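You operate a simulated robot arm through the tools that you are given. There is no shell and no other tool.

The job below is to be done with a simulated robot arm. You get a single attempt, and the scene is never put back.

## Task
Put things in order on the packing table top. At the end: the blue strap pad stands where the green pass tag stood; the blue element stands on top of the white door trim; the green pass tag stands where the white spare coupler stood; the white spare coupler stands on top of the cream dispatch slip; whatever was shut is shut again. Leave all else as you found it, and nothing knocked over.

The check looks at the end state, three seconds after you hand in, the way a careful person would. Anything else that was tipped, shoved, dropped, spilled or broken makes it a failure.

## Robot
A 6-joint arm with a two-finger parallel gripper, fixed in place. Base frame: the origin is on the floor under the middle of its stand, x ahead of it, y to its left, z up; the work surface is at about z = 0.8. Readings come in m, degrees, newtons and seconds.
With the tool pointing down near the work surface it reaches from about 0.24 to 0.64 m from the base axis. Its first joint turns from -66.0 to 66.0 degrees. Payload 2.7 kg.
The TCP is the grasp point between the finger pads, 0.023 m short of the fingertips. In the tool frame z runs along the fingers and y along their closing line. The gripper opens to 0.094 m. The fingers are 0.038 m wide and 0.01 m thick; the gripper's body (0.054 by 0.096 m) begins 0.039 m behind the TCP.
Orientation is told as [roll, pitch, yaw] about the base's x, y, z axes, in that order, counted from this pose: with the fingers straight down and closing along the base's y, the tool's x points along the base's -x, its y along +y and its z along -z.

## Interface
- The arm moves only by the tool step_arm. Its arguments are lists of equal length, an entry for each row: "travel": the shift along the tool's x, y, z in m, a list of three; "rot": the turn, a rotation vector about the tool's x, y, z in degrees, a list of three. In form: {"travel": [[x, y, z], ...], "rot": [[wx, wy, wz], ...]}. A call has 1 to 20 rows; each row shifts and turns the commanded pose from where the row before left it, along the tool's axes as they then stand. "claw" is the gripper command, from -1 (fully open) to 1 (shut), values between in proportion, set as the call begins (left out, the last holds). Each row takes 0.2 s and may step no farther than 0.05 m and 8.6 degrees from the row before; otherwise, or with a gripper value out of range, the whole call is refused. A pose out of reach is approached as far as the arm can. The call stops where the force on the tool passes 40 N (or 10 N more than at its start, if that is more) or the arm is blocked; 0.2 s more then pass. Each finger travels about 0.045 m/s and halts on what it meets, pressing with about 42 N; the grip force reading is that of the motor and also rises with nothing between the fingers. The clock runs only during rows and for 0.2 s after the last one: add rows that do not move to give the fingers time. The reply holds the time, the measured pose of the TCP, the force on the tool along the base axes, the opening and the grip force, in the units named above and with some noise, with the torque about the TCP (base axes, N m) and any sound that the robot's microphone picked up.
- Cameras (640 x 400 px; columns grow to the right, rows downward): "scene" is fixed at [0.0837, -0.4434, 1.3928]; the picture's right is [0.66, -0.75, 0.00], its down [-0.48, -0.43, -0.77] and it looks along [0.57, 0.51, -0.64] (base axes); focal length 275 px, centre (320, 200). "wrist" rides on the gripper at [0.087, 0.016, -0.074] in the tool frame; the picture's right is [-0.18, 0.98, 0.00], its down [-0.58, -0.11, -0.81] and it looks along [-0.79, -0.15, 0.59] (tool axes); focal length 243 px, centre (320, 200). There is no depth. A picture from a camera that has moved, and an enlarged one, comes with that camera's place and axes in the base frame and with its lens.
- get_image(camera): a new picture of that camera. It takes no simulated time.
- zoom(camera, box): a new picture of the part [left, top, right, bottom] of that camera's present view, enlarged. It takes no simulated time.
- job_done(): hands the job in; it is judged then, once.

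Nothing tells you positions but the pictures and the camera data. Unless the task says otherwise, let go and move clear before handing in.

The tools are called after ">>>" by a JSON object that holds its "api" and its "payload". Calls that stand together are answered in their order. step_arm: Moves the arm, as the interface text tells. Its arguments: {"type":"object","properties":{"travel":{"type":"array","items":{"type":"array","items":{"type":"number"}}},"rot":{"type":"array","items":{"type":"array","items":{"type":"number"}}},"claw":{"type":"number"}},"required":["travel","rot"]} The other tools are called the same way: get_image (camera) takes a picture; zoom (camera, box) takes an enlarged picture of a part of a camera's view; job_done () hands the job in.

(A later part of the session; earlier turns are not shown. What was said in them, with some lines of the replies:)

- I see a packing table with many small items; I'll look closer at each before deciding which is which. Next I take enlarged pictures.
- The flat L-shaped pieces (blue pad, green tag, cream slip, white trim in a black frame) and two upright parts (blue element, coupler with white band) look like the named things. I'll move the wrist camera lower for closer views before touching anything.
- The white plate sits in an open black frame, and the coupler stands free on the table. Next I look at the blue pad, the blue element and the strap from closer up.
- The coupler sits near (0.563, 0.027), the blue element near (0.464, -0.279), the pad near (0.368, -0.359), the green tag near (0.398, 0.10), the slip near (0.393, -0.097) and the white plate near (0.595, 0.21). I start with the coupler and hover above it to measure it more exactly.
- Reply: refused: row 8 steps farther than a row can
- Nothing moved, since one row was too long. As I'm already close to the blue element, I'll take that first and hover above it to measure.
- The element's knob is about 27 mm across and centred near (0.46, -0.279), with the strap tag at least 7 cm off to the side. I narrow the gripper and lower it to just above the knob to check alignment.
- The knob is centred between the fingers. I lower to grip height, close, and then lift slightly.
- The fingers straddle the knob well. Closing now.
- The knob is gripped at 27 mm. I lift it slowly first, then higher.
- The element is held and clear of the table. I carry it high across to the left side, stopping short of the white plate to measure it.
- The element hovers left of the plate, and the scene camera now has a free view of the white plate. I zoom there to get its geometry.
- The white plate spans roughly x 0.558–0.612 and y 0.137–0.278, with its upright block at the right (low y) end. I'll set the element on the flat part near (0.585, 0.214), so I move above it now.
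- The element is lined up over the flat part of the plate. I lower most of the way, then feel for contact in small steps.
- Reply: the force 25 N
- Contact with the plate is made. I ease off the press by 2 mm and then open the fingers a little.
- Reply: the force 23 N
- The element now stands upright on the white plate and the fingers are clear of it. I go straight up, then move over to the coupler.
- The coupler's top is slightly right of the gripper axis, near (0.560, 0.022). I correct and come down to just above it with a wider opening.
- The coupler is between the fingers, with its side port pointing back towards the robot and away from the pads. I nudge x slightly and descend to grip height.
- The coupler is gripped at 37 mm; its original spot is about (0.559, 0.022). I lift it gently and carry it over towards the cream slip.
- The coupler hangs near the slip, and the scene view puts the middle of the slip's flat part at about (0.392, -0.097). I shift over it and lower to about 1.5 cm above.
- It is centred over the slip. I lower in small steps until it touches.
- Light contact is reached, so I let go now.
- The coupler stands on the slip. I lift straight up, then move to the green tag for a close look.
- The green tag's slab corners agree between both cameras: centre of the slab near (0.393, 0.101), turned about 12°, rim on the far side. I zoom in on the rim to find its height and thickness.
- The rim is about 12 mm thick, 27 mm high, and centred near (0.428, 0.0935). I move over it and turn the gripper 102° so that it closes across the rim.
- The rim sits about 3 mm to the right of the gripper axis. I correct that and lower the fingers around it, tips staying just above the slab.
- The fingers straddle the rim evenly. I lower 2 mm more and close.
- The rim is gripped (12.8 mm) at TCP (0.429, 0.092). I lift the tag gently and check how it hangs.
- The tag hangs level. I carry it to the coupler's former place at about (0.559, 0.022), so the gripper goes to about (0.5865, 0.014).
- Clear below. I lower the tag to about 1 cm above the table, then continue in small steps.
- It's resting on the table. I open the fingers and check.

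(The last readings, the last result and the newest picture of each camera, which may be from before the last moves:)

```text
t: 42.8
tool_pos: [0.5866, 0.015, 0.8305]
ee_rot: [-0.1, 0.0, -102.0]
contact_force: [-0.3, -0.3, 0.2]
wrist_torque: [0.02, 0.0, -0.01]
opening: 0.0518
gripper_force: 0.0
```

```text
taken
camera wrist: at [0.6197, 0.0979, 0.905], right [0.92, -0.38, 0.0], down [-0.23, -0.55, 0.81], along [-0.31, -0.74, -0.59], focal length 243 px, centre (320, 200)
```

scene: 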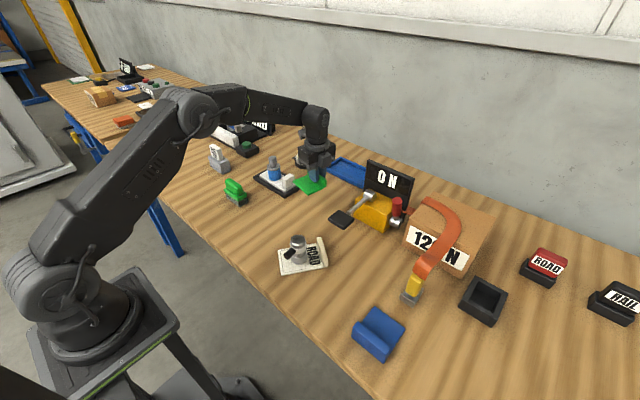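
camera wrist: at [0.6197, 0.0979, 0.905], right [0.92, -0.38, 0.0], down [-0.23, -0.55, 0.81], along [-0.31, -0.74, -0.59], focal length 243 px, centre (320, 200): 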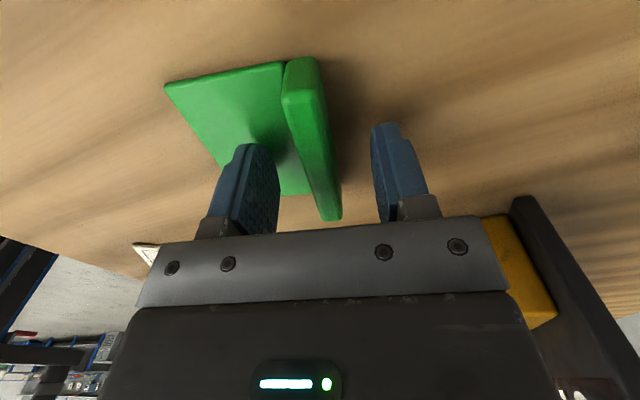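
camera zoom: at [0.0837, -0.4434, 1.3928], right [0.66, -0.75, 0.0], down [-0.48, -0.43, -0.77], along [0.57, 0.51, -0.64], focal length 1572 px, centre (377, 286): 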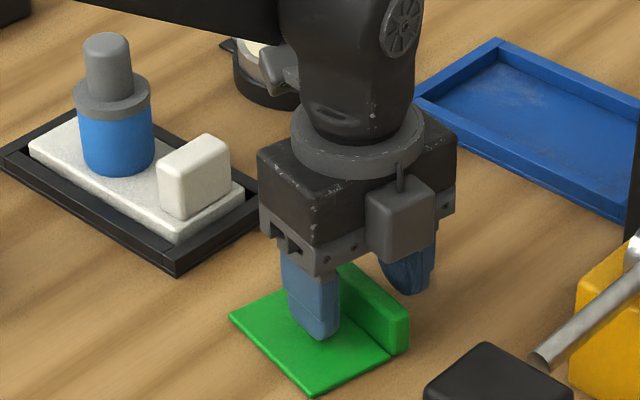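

The green tag lies flat at the coupler's old spot. I rise straight up, turn the gripper to close along x, and move across to the blue pad.

>>> {"api": "step_arm", "payload": {"travel": [[0, 0, -0.02], [0, 0, -0.04], [0, 0, -0.04], [0, 0, -0.04], [0, 0, -0.03], [0, 0, 0], [-0.0373, -0.0252, 0], [-0.0373, -0.0252, 0], [-0.0373, -0.0252, 0], [-0.0373, -0.0252, 0], [-0.0373, -0.0252, 0], [-0.0373, -0.0252, 0], [-0.0373, -0.0252, 0], [-0.0373, -0.0252, 0], [-0.0373, -0.0252, 0], [-0.0373, -0.0252, 0]], "rot": [[0, 0, 0], [0, 0, 0], [0, 0, 0], [0, 0, 0], [0, 0, -6], [0, 0, -6], [0, 0, 0], [0, 0, 0], [0, 0, 0], [0, 0, 0], [0, 0, 0], [0, 0, 0], [0, 0, 0], [0, 0, 0], [0, 0, 0], [0, 0, 0]]}}

>>> {"api": "get_image", "payload": {"camera": "wrist"}}

>>> {"api": "get_image", "payload": {"camera": "scene"}}

>>> {"api": "zoom", "payload": {"camera": "wrist", "box": [220, 0, 420, 120]}}

```text
t: 46.2
tool_pos: [0.3345, -0.3571, 0.9988]
ee_rot: [0.0, 0.0, -89.8]
contact_force: [-0.3, 0.0, -0.1]
wrist_torque: [0.04, -0.01, -0.01]
opening: 0.0517
gripper_force: 0.0
```

```text
taken
camera wrist: at [0.3499, -0.2709, 1.0735], right [0.98, -0.18, 0.0], down [-0.11, -0.58, 0.81], along [-0.15, -0.79, -0.59], focal length 243 px, centre (320, 200)
```

wrist: 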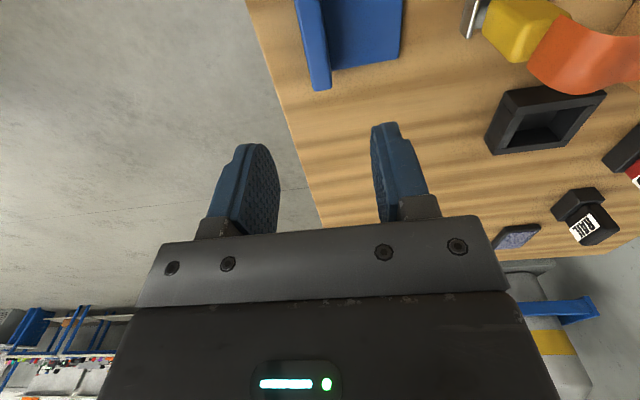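

```text
taken
```

scene: 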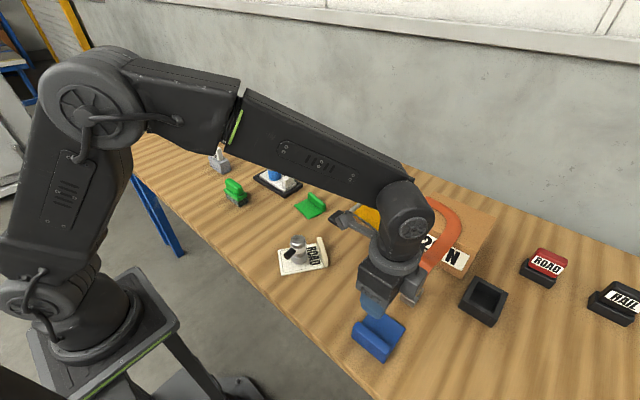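

```text
3.20 times, centred on (320, 60) of wrist
camera zoom: at [0.3499, -0.2709, 1.0735], right [0.98, -0.18, 0.0], down [-0.11, -0.58, 0.81], along [-0.15, -0.79, -0.59], focal length 776 px, centre (320, 648)
```

zoom: 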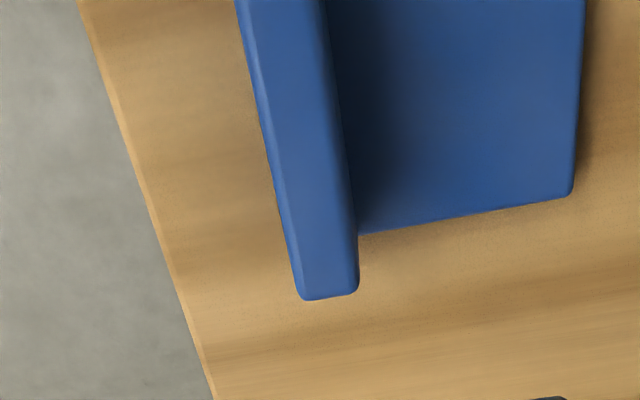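

The pad is square to the axes (x 0.323–0.410, y -0.397 to -0.320), with its rim at the near edge centred at x ≈ 0.330 and top at z ≈ 0.845. I shift 4 mm and descend part way for a check.

>>> {"api": "step_arm", "payload": {"travel": [[-0.001, -0.0042, 0.03], [0, 0, 0.04], [0, 0, 0.03]], "rot": [[0, 0, 0], [0, 0, 0], [0, 0, 0]]}}

>>> {"api": "get_image", "payload": {"camera": "wrist"}}

>>> {"api": "zoom", "payload": {"camera": "scene", "box": [320, 270, 430, 370]}}

```text
t: 47.0
tool_pos: [0.3305, -0.3607, 0.8969]
ee_rot: [0.1, -0.1, -89.9]
contact_force: [0.8, 0.7, 1.4]
wrist_torque: [-0.01, 0.02, 0.01]
opening: 0.0516
gripper_force: 0.0
```

```text
taken
camera wrist: at [0.3454, -0.2735, 0.9716], right [0.98, -0.18, 0.0], down [-0.11, -0.58, 0.81], along [-0.15, -0.79, -0.59], focal length 243 px, centre (320, 200)
```

wrist: 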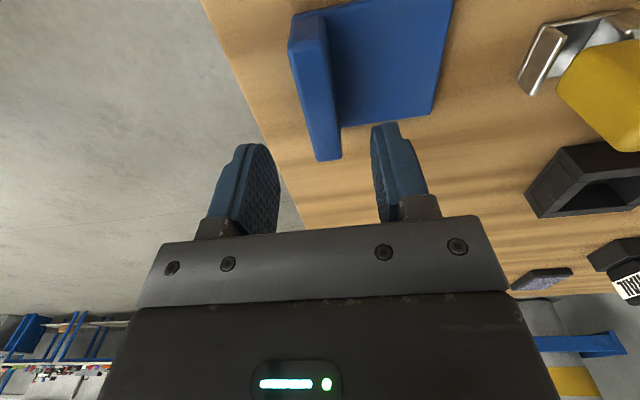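

```text
4.00 times, centred on (375, 320) of scene
camera zoom: at [0.0837, -0.4434, 1.3928], right [0.66, -0.75, 0.0], down [-0.48, -0.43, -0.77], along [0.57, 0.51, -0.64], focal length 1101 px, centre (100, -280)
```

zoom: 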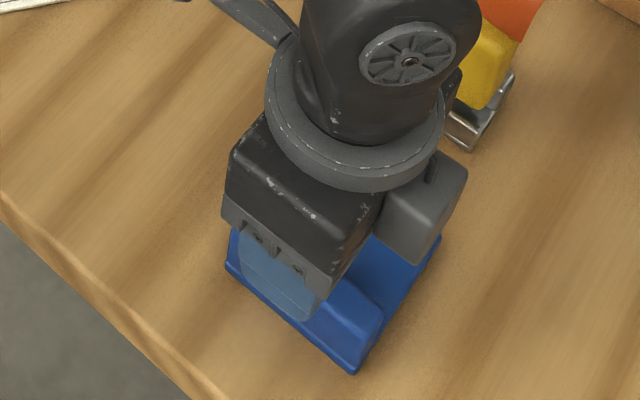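

Aligned on the rim. I lower to grip height.

>>> {"api": "step_arm", "payload": {"travel": [[0.002, 0, 0.025], [0, 0, 0.02], [0, 0, 0.015]], "rot": [[0, 0, 0], [0, 0, 0], [0, 0, 0]]}}

>>> {"api": "get_image", "payload": {"camera": "wrist"}}

>>> {"api": "zoom", "payload": {"camera": "scene", "box": [330, 290, 420, 370]}}

```text
t: 47.8
tool_pos: [0.3305, -0.3582, 0.8389]
ee_rot: [0.1, 0.1, -89.9]
contact_force: [0.4, 0.2, 0.2]
wrist_torque: [-0.01, -0.01, 0.01]
opening: 0.0516
gripper_force: 0.1
```

```text
taken
camera wrist: at [0.3454, -0.2712, 0.9128], right [0.98, -0.18, 0.0], down [-0.11, -0.58, 0.81], along [-0.15, -0.79, -0.59], focal length 243 px, centre (320, 200)
```

wrist: 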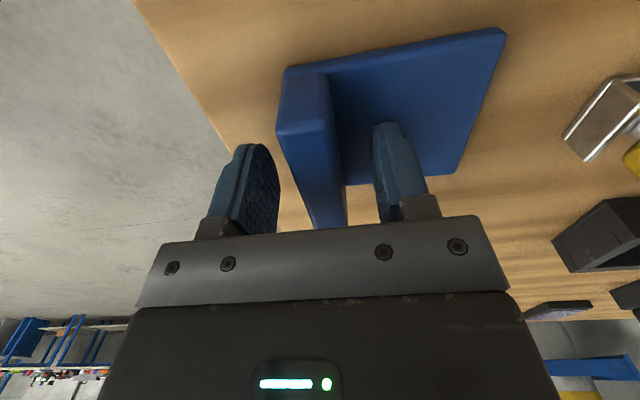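

```text
5.00 times, centred on (375, 330) of scene
camera zoom: at [0.0837, -0.4434, 1.3928], right [0.66, -0.75, 0.0], down [-0.48, -0.43, -0.77], along [0.57, 0.51, -0.64], focal length 1376 px, centre (45, -450)
```

zoom: 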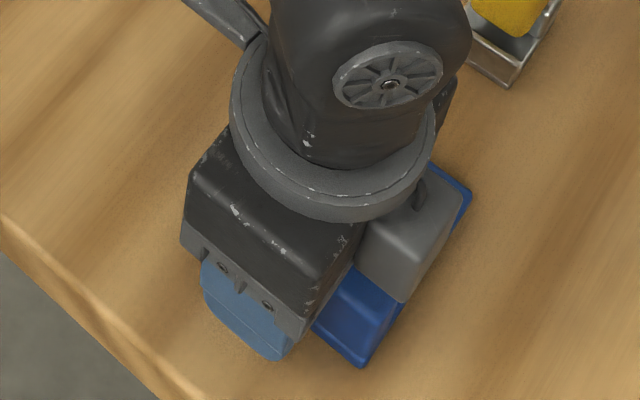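

>>> {"api": "step_arm", "payload": {"travel": [[0, 0, 0.003], [0, 0, 0], [0, 0, 0], [0, 0, 0], [0, 0, 0], [0, 0, 0]], "rot": [[0, 0, 0], [0, 0, 0], [0, 0, 0], [0, 0, 0], [0, 0, 0], [0, 0, 0]], "claw": 1}}

>>> {"api": "get_image", "payload": {"camera": "wrist"}}

>>> {"api": "zoom", "payload": {"camera": "scene", "box": [330, 290, 420, 370]}}

```text
t: 49.2
tool_pos: [0.3309, -0.3578, 0.8355]
ee_rot: [0.0, 0.0, -89.8]
contact_force: [0.2, 0.1, 0.3]
wrist_torque: [0.0, 0.01, 0.02]
opening: 0.0191
gripper_force: 41.9
```

```text
taken
camera wrist: at [0.3453, -0.2717, 0.9102], right [0.98, -0.18, 0.0], down [-0.11, -0.58, 0.81], along [-0.15, -0.79, -0.59], focal length 243 px, centre (320, 200)
```

wrist: 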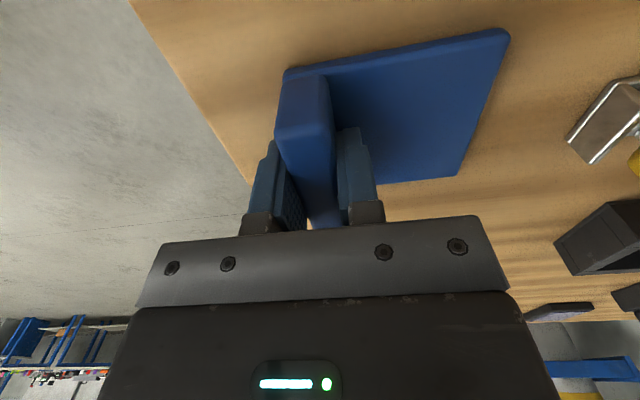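

```text
5.00 times, centred on (375, 330) of scene
camera zoom: at [0.0837, -0.4434, 1.3928], right [0.66, -0.75, 0.0], down [-0.48, -0.43, -0.77], along [0.57, 0.51, -0.64], focal length 1376 px, centre (45, -450)
```

zoom: 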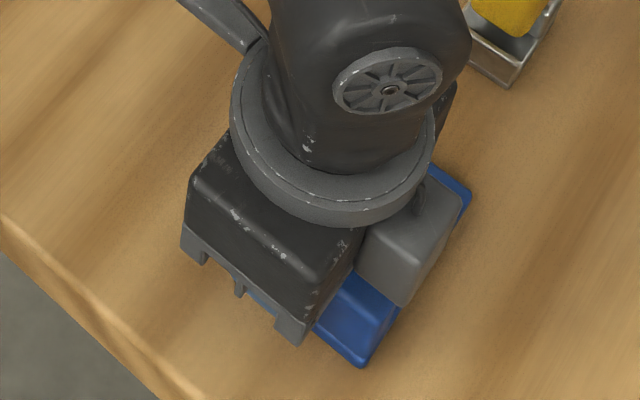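

The pad's rim is gripped (19 mm) at TCP (0.331, -0.358). I lift it gently first.

>>> {"api": "step_arm", "payload": {"travel": [[0, 0, -0.005], [0, 0, -0.015], [0, 0, -0.03], [0, 0, -0.04], [0, 0, -0.045], [0, 0, -0.045]], "rot": [[0, 0, 0], [0, 0, 0], [0, 0, 0], [0, 0, 0], [0, 0, 0], [0, 0, 0]]}}

>>> {"api": "get_image", "payload": {"camera": "wrist"}}

>>> {"api": "get_image", "payload": {"camera": "scene"}}

```text
t: 50.6
tool_pos: [0.3314, -0.3587, 1.0163]
ee_rot: [0.0, 0.0, -89.9]
contact_force: [-0.6, 0.3, -0.7]
wrist_torque: [0.02, -0.01, 0.0]
opening: 0.0193
gripper_force: 42.3
```

```text
taken
camera wrist: at [0.348, -0.2722, 1.0907], right [0.98, -0.18, 0.0], down [-0.11, -0.58, 0.81], along [-0.15, -0.79, -0.59], focal length 243 px, centre (320, 200)
```

wrist: 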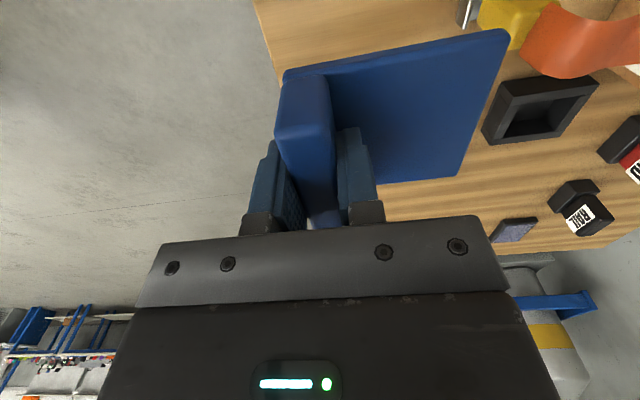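

```text
taken
```

scene: 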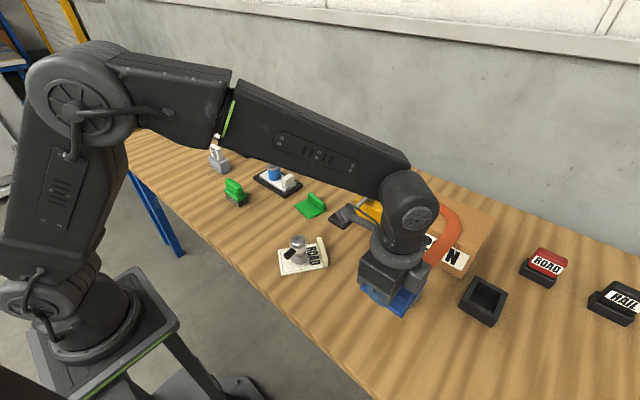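

The pad hangs level. I carry it high over the coupler to the tag's old place, with TCP target about (0.3625, 0.100).

>>> {"api": "step_arm", "payload": {"travel": [[0.0417, 0.0029, 0], [0.0417, 0.0029, 0], [0.0417, 0.0029, 0], [0.0417, 0.0029, 0], [0.0417, 0.0029, 0], [0.0417, 0.0029, 0], [0.0417, 0.0029, 0], [0.0417, 0.0029, 0], [0.0417, 0.0029, 0], [0.0417, 0.0029, 0], [0.0417, 0.0029, 0]], "rot": [[0, 0, 0], [0, 0, 0], [0, 0, 0], [0, 0, 0], [0, 0, 0], [0, 0, 0], [0, 0, 0], [0, 0, 0], [0, 0, 0], [0, 0, 0], [0, 0, 0]]}}

>>> {"api": "get_image", "payload": {"camera": "wrist"}}

>>> {"api": "get_image", "payload": {"camera": "scene"}}

```text
t: 53.0
tool_pos: [0.3627, 0.0986, 1.0183]
ee_rot: [0.1, 0.0, -90.0]
contact_force: [0.5, 0.2, -0.2]
wrist_torque: [-0.03, 0.0, 0.03]
opening: 0.0189
gripper_force: 42.5
```

```text
taken
camera wrist: at [0.3783, 0.1861, 1.0923], right [0.98, -0.18, 0.0], down [-0.11, -0.58, 0.81], along [-0.15, -0.79, -0.59], focal length 243 px, centre (320, 200)
```

wrist: 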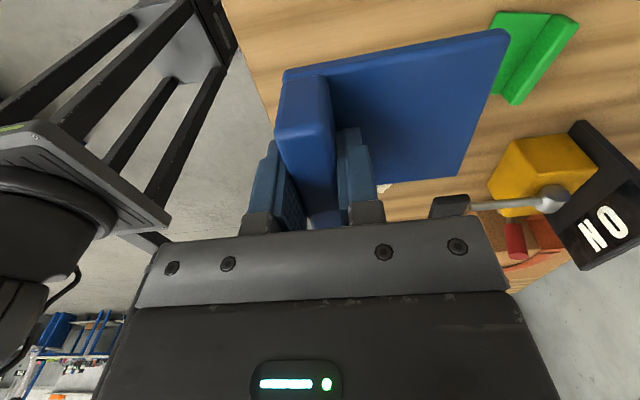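

```text
taken
```

scene: 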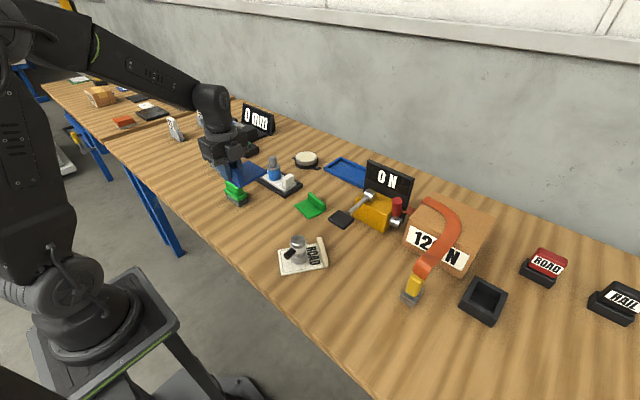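

>>> {"api": "step_arm", "payload": {"travel": [[0.001, 0, 0.045], [0, 0, 0.045], [0, 0, 0.04], [0, 0, 0.03], [0, 0, 0.01]], "rot": [[0, 0, 0], [0, 0, 0], [0, 0, 0], [0, 0, 0], [0, 0, 0]]}}

>>> {"api": "get_image", "payload": {"camera": "wrist"}}

>>> {"api": "zoom", "payload": {"camera": "scene", "box": [200, 150, 328, 250]}}

```text
t: 54.2
tool_pos: [0.3647, 0.1011, 0.8493]
ee_rot: [0.1, 0.0, -89.9]
contact_force: [0.5, -0.5, 0.0]
wrist_torque: [0.0, -0.01, 0.04]
opening: 0.019
gripper_force: 42.1
```

```text
taken
camera wrist: at [0.3797, 0.1885, 0.923], right [0.98, -0.18, 0.0], down [-0.11, -0.58, 0.81], along [-0.15, -0.79, -0.59], focal length 243 px, centre (320, 200)
```

wrist: 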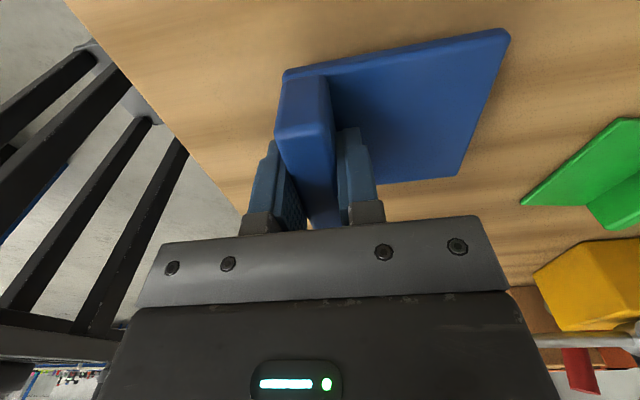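

```text
4.00 times, centred on (264, 200) of scene
camera zoom: at [0.0837, -0.4434, 1.3928], right [0.66, -0.75, 0.0], down [-0.48, -0.43, -0.77], along [0.57, 0.51, -0.64], focal length 1101 px, centre (544, 200)
```

zoom: 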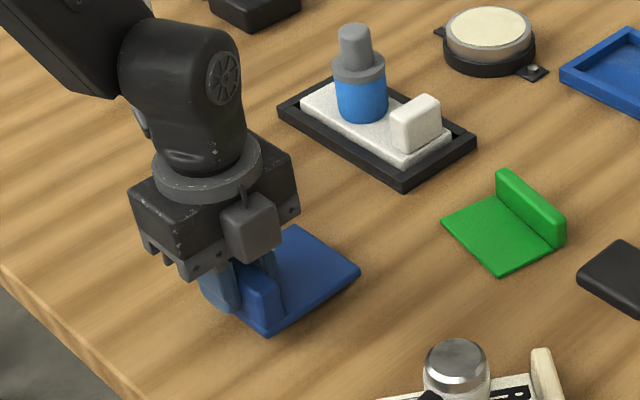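

>>> {"api": "step_arm", "payload": {"travel": [[0, 0, 0.003], [0, 0, 0.003], [0, 0, 0.003], [0, 0, 0.002]], "rot": [[0, 0, 0], [0, 0, 0], [0, 0, 0], [0, 0, 0]]}}

>>> {"api": "step_arm", "payload": {"travel": [[0, 0, 0.001], [0, 0, 0.001]], "rot": [[0, 0, 0], [0, 0, 0]]}}

```text
t: 55.2
tool_pos: [0.361, 0.1026, 0.8386]
ee_rot: [0.1, 0.0, -89.9]
contact_force: [-0.2, -0.3, 0.0]
wrist_torque: [-0.03, 0.01, -0.04]
opening: 0.0189
gripper_force: 42.1
```

```text
t: 55.8
tool_pos: [0.3638, 0.1022, 0.8362]
ee_rot: [0.0, 0.1, -89.9]
contact_force: [-5.3, -0.8, 12.1]
wrist_torque: [-0.15, -0.02, -0.07]
opening: 0.0191
gripper_force: 41.5
```

Contact with the table is made. I relieve it slightly and open.

>>> {"api": "step_arm", "payload": {"travel": [[0, 0, -0.001], [0, 0, 0], [0, 0, 0]], "rot": [[0, 0, 0], [0, 0, 0], [0, 0, 0]]}}

>>> {"api": "step_arm", "payload": {"travel": [[0, 0, 0], [0, 0, 0], [0, 0, 0], [0, 0, 0]], "rot": [[0, 0, 0], [0, 0, 0], [0, 0, 0], [0, 0, 0]], "claw": -0.1}}

>>> {"api": "get_image", "payload": {"camera": "wrist"}}

>>> {"api": "zoom", "payload": {"camera": "scene", "box": [200, 150, 328, 250]}}

```text
t: 56.6
tool_pos: [0.3637, 0.1028, 0.8358]
ee_rot: [0.1, 0.0, -89.9]
contact_force: [-1.9, -1.3, 6.0]
wrist_torque: [-0.1, 0.03, -0.04]
opening: 0.019
gripper_force: 41.9
```

```text
t: 57.6
tool_pos: [0.363, 0.1025, 0.8367]
ee_rot: [0.1, 0.1, -89.9]
contact_force: [-0.6, -0.5, -0.5]
wrist_torque: [-0.02, 0.04, 0.0]
opening: 0.0516
gripper_force: 0.0
```

```text
taken
camera wrist: at [0.3781, 0.1898, 0.9101], right [0.98, -0.18, 0.0], down [-0.11, -0.58, 0.81], along [-0.15, -0.79, -0.59], focal length 243 px, centre (320, 200)
```

wrist: 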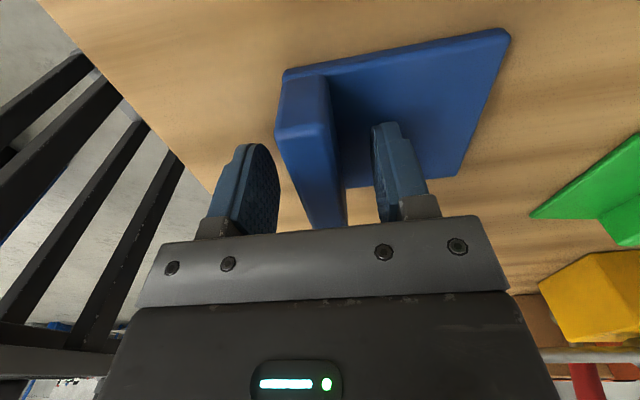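

```text
4.00 times, centred on (264, 200) of scene
camera zoom: at [0.0837, -0.4434, 1.3928], right [0.66, -0.75, 0.0], down [-0.48, -0.43, -0.77], along [0.57, 0.51, -0.64], focal length 1101 px, centre (544, 200)
```

zoom: 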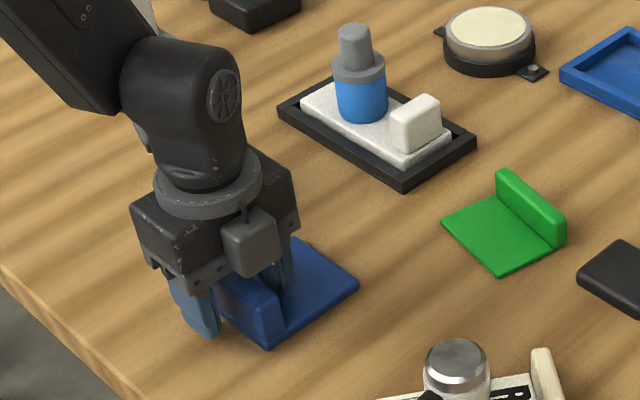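

The pad stands at the tag's old place and the fingers are free of it. I rise straight up and pull the arm back clear to inspect the whole table.

>>> {"api": "step_arm", "payload": {"travel": [[0, 0, -0.015], [0, 0, -0.04], [0, 0, -0.045], [0, 0, -0.045], [0, 0, -0.045], [0, 0, -0.045], [-0.03, 0, -0.03], [-0.04, 0, -0.02]], "rot": [[0, 0, 0], [0, 0, 0], [0, 0, 0], [0, 0, 0], [0, 0, 0], [0, 0, 0], [0, 0, 0], [0, 0, 0]]}}

>>> {"api": "get_image", "payload": {"camera": "scene"}}

>>> {"api": "get_image", "payload": {"camera": "wrist"}}

>>> {"api": "zoom", "payload": {"camera": "scene", "box": [210, 140, 370, 280]}}

>>> {"api": "zoom", "payload": {"camera": "scene", "box": [320, 150, 640, 350]}}

```text
t: 59.4
tool_pos: [0.3654, 0.0328, 1.1202]
ee_rot: [0.0, -0.1, -89.9]
contact_force: [1.0, -0.4, 0.0]
wrist_torque: [0.0, 0.03, 0.02]
opening: 0.0519
gripper_force: 0.0
```

```text
taken
```

scene: 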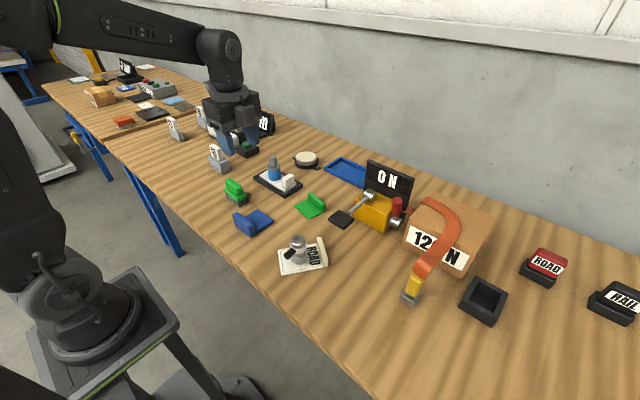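

```text
taken
camera wrist: at [0.3807, 0.1197, 1.194], right [0.98, -0.18, 0.0], down [-0.11, -0.58, 0.81], along [-0.15, -0.79, -0.59], focal length 243 px, centre (320, 200)
```

wrist: 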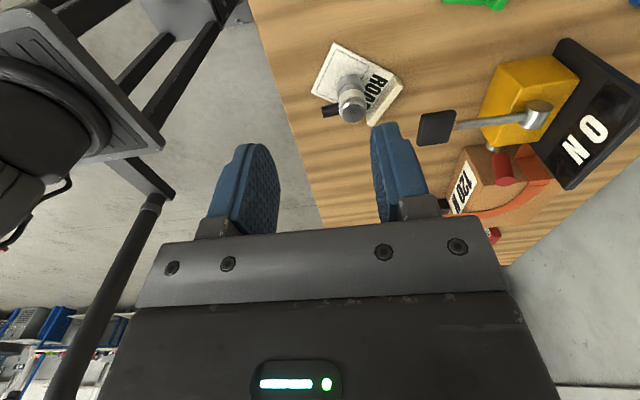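

```text
2.86 times, centred on (290, 210) of scene
camera zoom: at [0.0837, -0.4434, 1.3928], right [0.66, -0.75, 0.0], down [-0.48, -0.43, -0.77], along [0.57, 0.51, -0.64], focal length 786 px, centre (406, 171)
```

zoom: 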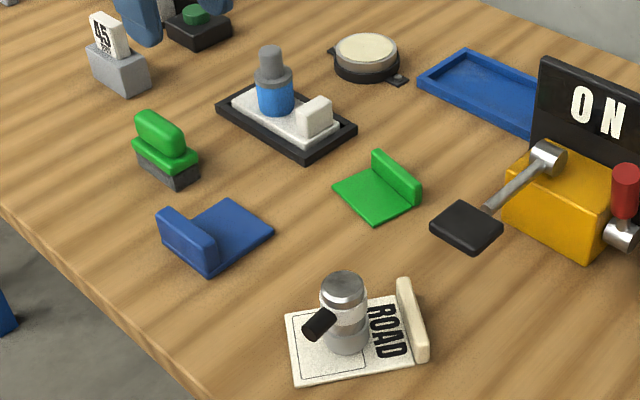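

```text
2.00 times, centred on (480, 250) of scene
camera zoom: at [0.0837, -0.4434, 1.3928], right [0.66, -0.75, 0.0], down [-0.48, -0.43, -0.77], along [0.57, 0.51, -0.64], focal length 550 px, centre (0, 100)
```

zoom: 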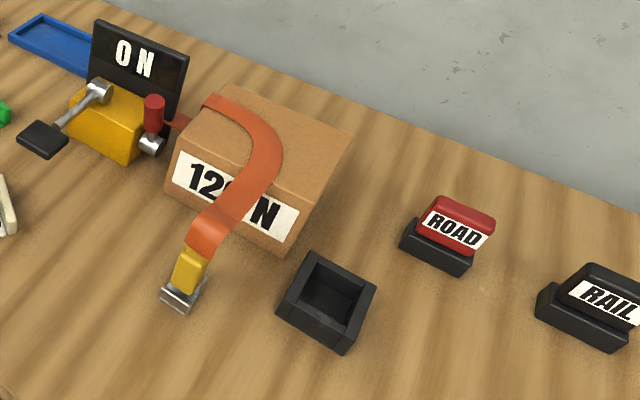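

All four pieces look to be in place and nothing else seems disturbed. I take a last close look at the stacked parts and the untouched items before handing in.

>>> {"api": "zoom", "payload": {"camera": "scene", "box": [270, 225, 334, 280]}}

>>> {"api": "zoom", "payload": {"camera": "scene", "box": [240, 145, 330, 225]}}

>>> {"api": "zoom", "payload": {"camera": "scene", "box": [30, 40, 290, 220]}}

```text
7.27 times, centred on (302, 252) of scene
camera zoom: at [0.0837, -0.4434, 1.3928], right [0.66, -0.75, 0.0], down [-0.48, -0.43, -0.77], along [0.57, 0.51, -0.64], focal length 2001 px, centre (451, -182)
```

zoom: 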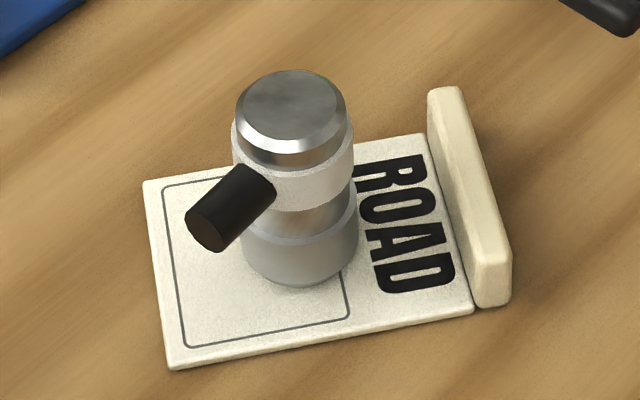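

```text
5.00 times, centred on (285, 185) of scene
camera zoom: at [0.0837, -0.4434, 1.3928], right [0.66, -0.75, 0.0], down [-0.48, -0.43, -0.77], along [0.57, 0.51, -0.64], focal length 1376 px, centre (495, 275)
```

zoom: 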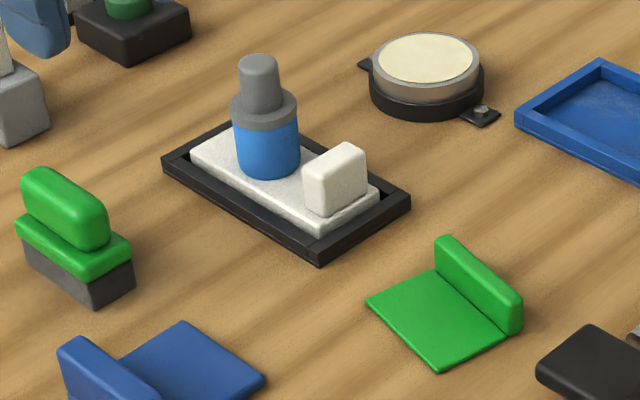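

```text
2.22 times, centred on (160, 130) of scene
camera zoom: at [0.0837, -0.4434, 1.3928], right [0.66, -0.75, 0.0], down [-0.48, -0.43, -0.77], along [0.57, 0.51, -0.64], focal length 612 px, centre (676, 356)
```

zoom: 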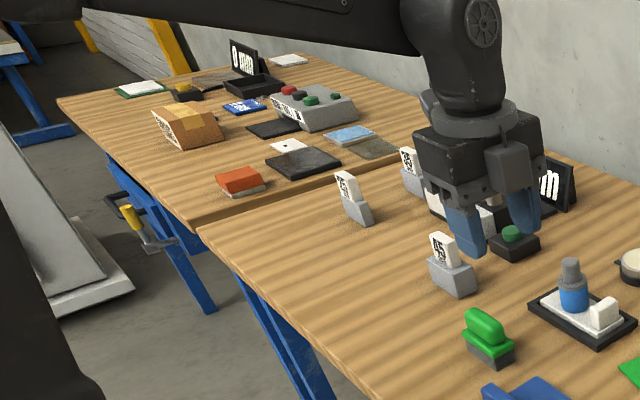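

The coupler stands on the cream slip, the blue element stands on the white trim, the green tag is at the coupler's old spot and the blue pad is at the tag's old spot. Nothing I saw was shut or needed opening, everything else looks unchanged, and the arm is clear, so I hand in.

>>> {"api": "job_done", "payload": {}}

```text
The job is handed in.
```

The job is handed in, and the last pictures before hand-in showed all four items where the task asked for them.

- **Blue element:** stands upright on the flat part of the white door trim.
- **White spare coupler:** stands upright near the middle of the cream dispatch slip.
- **Green pass tag:** lies flat where the coupler stood, within a few millimetres by my measurements.
- **Blue strap pad:** sits where the green tag stood, also within a few millimetres. Its raised edge points towards the robot, whereas the tag's pointed away.

I took the flat green piece with the raised edge to be the pass tag, not the green block on the grey foot. Nothing on the table looked shut, so I opened nothing. The other objects looked unmoved in the final pictures, and the arm was raised clear of the table.
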